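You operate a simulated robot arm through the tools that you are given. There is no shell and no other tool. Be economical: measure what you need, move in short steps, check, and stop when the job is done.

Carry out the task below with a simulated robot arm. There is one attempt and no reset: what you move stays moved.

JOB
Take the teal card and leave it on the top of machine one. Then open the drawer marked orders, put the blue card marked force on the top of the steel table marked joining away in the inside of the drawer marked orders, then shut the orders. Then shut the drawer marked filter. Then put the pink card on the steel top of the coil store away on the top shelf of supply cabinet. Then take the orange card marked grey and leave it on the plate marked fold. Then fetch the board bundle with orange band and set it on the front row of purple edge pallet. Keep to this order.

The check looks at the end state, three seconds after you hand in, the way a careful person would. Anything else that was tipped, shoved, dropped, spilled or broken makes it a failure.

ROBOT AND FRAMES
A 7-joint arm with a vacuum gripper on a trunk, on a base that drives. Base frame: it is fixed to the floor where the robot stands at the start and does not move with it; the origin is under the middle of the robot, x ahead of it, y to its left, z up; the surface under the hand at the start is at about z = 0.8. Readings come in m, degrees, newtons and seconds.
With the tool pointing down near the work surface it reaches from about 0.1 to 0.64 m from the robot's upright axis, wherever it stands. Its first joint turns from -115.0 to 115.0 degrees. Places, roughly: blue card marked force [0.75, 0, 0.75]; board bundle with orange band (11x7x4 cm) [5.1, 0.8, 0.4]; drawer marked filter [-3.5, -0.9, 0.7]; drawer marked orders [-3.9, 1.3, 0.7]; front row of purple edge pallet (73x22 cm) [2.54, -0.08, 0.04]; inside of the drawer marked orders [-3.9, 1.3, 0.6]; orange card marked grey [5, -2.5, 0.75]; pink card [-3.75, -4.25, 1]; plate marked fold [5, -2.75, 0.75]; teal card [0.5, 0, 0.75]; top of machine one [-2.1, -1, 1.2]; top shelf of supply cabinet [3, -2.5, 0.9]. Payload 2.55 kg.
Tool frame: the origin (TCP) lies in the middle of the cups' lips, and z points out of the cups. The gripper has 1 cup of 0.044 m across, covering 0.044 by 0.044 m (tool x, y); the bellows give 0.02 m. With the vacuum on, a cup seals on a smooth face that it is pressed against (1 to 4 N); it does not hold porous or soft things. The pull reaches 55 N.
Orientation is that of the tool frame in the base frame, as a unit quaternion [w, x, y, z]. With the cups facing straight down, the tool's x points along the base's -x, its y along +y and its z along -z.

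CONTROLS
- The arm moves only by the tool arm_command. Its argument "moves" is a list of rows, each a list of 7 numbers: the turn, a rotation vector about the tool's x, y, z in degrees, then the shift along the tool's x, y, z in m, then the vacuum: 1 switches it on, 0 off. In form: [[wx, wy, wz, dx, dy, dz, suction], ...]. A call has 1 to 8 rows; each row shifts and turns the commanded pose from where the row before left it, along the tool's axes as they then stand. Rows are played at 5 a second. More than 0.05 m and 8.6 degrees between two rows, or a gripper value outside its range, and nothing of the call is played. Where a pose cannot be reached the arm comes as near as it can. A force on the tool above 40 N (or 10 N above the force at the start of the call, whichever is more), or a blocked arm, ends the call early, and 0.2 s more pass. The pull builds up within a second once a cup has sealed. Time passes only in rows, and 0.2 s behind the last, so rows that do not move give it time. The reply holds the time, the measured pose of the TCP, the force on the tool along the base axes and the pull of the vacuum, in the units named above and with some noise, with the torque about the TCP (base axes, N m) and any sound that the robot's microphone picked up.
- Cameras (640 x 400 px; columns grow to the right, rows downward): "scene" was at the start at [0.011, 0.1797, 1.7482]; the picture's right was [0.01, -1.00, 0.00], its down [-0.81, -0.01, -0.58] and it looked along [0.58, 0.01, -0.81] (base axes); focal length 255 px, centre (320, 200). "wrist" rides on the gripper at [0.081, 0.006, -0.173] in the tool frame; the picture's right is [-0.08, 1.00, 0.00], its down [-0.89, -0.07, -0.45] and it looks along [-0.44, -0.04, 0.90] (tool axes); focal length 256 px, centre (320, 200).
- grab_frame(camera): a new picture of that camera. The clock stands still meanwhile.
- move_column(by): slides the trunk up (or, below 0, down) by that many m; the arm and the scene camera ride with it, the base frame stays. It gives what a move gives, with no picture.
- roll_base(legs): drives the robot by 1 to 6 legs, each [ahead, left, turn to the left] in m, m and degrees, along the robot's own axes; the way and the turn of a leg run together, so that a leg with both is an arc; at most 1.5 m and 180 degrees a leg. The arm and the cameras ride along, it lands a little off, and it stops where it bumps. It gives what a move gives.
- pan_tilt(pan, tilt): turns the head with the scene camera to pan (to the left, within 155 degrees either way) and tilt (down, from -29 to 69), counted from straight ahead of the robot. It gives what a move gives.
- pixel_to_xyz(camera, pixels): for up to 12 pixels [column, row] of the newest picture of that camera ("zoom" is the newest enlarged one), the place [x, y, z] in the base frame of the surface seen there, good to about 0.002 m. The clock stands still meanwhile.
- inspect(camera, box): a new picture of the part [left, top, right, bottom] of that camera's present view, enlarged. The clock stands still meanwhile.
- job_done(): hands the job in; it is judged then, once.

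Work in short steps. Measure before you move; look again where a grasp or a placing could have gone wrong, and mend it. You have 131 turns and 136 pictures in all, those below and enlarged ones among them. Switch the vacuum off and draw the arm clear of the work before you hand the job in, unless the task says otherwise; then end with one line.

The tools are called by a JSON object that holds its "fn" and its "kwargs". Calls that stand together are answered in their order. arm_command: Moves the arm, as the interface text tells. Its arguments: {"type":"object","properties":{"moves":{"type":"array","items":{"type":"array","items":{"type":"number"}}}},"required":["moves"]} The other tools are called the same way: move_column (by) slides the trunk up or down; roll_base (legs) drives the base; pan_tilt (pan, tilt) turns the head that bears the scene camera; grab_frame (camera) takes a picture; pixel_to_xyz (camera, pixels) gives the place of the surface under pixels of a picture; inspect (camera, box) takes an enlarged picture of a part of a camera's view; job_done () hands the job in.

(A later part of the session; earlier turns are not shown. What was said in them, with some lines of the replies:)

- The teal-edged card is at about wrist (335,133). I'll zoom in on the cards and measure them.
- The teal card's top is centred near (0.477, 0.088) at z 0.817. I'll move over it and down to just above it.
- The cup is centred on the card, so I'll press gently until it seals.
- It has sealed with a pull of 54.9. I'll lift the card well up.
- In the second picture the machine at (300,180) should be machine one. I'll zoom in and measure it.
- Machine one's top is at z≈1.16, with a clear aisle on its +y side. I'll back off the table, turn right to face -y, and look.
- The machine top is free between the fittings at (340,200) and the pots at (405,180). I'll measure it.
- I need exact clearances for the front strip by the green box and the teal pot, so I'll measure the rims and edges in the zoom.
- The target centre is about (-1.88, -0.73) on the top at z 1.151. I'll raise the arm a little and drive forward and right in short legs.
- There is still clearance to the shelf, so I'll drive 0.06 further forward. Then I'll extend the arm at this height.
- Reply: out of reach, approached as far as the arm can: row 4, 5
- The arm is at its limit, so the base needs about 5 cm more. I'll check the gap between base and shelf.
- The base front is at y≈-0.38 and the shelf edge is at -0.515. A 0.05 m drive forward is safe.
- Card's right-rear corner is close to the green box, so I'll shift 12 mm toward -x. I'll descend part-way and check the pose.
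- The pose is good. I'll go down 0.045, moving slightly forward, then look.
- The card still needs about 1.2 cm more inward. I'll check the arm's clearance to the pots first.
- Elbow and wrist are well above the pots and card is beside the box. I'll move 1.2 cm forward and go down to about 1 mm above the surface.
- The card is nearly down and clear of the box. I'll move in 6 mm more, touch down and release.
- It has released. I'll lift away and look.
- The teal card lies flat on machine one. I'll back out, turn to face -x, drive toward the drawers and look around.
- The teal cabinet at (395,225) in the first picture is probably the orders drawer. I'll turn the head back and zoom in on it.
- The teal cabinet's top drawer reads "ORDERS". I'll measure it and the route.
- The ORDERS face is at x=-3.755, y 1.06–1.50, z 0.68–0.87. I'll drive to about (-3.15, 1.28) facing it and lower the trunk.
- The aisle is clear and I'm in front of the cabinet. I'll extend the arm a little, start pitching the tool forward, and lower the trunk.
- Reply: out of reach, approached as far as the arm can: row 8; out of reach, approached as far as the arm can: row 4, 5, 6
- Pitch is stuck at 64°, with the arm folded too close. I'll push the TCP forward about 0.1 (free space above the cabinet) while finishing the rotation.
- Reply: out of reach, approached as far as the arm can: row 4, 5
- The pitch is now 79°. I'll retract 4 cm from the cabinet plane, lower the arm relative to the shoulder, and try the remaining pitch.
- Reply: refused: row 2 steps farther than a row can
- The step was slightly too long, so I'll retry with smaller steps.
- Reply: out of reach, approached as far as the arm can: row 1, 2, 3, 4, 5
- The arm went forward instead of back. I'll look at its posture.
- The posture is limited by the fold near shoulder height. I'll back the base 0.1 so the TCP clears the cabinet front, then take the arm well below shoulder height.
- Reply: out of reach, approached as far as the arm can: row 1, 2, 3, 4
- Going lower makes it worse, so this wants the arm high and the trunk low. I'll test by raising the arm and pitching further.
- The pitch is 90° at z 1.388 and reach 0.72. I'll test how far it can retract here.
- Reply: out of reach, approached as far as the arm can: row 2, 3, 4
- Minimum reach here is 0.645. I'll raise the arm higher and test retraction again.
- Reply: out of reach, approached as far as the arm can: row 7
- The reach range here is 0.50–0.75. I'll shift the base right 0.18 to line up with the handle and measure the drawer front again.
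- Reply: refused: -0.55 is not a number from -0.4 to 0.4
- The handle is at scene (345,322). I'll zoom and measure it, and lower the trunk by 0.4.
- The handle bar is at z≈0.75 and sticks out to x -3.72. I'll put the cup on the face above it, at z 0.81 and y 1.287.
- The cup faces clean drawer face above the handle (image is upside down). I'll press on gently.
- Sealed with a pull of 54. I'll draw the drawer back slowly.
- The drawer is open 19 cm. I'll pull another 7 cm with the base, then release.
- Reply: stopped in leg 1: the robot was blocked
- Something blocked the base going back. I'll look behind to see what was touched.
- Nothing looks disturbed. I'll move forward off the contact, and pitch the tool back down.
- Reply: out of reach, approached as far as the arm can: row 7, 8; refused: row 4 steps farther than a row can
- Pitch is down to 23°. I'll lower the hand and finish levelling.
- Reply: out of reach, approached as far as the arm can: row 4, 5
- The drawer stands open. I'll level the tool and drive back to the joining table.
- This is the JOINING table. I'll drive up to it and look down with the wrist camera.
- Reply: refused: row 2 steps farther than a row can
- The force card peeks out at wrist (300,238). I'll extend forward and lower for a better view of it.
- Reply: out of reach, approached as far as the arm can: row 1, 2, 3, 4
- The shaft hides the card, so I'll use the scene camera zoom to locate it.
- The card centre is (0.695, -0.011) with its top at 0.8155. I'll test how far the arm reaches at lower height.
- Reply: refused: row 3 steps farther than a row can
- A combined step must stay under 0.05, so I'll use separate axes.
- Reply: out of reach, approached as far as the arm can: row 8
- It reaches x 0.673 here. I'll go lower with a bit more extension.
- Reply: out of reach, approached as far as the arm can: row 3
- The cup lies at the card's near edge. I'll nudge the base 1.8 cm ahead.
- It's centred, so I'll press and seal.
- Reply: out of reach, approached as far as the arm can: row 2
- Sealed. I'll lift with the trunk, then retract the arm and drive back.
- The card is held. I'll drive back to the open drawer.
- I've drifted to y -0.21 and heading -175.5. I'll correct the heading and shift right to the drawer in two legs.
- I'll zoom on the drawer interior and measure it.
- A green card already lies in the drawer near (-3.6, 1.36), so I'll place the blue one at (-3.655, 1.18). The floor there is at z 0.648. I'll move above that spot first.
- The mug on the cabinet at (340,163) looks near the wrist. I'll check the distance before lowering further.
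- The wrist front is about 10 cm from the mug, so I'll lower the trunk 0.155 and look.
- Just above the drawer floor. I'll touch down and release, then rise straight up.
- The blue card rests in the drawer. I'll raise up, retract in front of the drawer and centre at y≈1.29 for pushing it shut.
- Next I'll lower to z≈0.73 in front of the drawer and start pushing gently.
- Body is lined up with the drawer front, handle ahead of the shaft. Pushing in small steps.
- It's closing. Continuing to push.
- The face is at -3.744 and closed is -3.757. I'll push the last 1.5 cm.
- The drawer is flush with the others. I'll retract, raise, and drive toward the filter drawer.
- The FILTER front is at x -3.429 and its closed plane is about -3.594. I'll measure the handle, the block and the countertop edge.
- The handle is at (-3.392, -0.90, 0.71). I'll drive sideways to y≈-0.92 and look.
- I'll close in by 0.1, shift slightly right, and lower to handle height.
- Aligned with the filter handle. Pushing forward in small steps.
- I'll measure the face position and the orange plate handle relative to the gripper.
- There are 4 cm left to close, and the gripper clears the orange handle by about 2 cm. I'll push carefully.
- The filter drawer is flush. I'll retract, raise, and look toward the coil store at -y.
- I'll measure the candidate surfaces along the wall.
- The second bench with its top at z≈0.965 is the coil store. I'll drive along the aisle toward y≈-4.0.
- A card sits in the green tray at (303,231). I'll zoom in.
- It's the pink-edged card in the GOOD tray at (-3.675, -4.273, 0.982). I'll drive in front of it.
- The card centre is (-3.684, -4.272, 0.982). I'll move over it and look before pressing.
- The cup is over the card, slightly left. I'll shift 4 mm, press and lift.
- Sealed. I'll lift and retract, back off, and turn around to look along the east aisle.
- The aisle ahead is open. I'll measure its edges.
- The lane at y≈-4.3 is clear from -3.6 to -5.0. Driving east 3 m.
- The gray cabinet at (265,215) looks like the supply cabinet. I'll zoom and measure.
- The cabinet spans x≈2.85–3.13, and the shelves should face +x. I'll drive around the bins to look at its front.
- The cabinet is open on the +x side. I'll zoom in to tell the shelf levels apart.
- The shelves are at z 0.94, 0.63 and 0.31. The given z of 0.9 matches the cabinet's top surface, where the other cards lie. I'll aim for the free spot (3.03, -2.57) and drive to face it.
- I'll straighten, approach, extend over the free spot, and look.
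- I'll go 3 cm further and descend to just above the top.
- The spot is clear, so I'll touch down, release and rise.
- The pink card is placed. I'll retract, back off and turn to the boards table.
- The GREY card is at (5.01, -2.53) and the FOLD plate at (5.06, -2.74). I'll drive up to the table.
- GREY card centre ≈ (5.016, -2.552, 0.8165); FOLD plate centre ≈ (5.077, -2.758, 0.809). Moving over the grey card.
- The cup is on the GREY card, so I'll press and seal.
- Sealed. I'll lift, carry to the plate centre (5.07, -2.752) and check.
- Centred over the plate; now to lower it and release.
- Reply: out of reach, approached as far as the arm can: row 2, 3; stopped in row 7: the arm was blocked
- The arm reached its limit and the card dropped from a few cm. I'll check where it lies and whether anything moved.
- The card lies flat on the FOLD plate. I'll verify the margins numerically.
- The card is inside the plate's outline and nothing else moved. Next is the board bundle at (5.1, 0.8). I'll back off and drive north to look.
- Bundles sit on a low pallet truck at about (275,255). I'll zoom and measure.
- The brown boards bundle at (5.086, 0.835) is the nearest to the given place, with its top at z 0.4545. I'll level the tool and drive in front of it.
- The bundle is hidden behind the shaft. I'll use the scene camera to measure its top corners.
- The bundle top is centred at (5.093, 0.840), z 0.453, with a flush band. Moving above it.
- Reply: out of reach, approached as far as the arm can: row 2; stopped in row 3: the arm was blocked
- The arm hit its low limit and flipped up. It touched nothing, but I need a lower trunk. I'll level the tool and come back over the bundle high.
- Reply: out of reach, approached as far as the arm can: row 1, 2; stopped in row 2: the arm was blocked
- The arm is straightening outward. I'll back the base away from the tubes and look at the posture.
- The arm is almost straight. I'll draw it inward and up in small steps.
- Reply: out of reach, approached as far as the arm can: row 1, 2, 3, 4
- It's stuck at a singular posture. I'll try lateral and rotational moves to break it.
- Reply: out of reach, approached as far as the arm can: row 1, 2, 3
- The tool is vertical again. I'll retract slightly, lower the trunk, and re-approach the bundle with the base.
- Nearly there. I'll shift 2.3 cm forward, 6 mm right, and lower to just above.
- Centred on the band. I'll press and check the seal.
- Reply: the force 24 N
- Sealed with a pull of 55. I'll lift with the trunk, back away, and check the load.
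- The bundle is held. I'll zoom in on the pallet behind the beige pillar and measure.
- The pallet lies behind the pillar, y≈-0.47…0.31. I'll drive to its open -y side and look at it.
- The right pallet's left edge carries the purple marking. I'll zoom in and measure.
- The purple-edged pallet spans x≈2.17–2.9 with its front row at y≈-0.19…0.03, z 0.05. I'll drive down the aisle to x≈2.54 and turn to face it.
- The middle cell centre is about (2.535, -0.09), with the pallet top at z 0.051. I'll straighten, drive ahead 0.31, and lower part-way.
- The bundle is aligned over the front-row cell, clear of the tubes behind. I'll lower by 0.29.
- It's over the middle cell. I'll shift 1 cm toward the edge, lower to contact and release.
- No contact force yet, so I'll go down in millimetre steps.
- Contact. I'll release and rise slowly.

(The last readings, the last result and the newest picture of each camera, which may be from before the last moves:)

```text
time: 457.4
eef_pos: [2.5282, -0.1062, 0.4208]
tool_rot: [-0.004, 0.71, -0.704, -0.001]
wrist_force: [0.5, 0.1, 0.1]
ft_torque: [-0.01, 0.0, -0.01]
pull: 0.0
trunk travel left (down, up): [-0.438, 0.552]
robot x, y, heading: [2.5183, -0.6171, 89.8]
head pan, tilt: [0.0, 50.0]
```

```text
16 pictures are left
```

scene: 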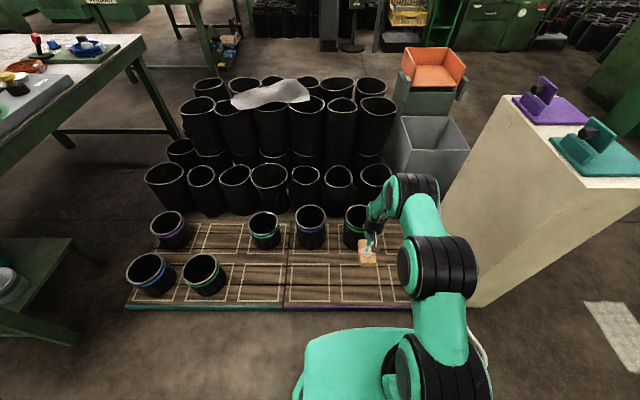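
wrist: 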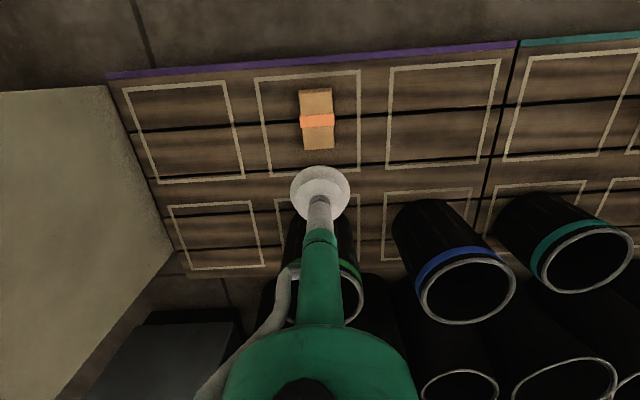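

The bundle sits flat inside the front-row cell. I'll back away and take a last look.

{"fn": "roll_base", "kwargs": {"legs": [[-0.25, 0, 0]]}}

{"fn": "grab_frame", "kwargs": {"camera": "scene"}}

```text
time: 459.2
eef_pos: [2.5306, -0.3617, 0.4209]
tool_rot: [-0.004, 0.71, -0.704, -0.002]
wrist_force: [0.0, -0.7, 0.4]
ft_torque: [0.01, -0.03, 0.01]
pull: 0.1
trunk travel left (down, up): [-0.438, 0.552]
robot x, y, heading: [2.5245, -0.876, 90.2]
head pan, tilt: [0.0, 50.0]
```

```text
15 pictures are left
```

scene: 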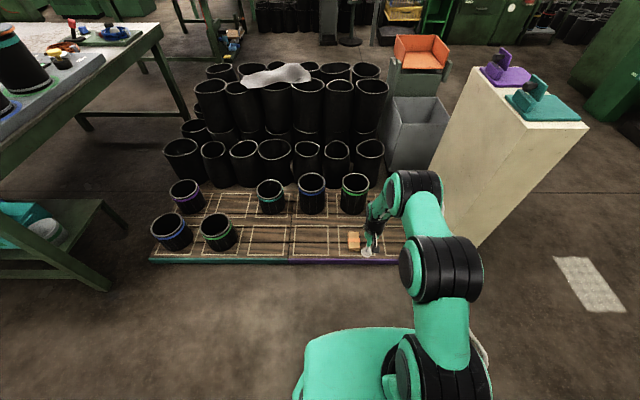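

Everything is in place, vacuum off and arm clear, so I'm handing in.

{"fn": "job_done", "kwargs": {}}

```text
The job is handed in.
```

All six tasks were carried out in the order given and the job is handed in; the grey card fell a few centimetres onto the fold plate but lies flat on it, and the base once bumped something near machine two with no visible damage.
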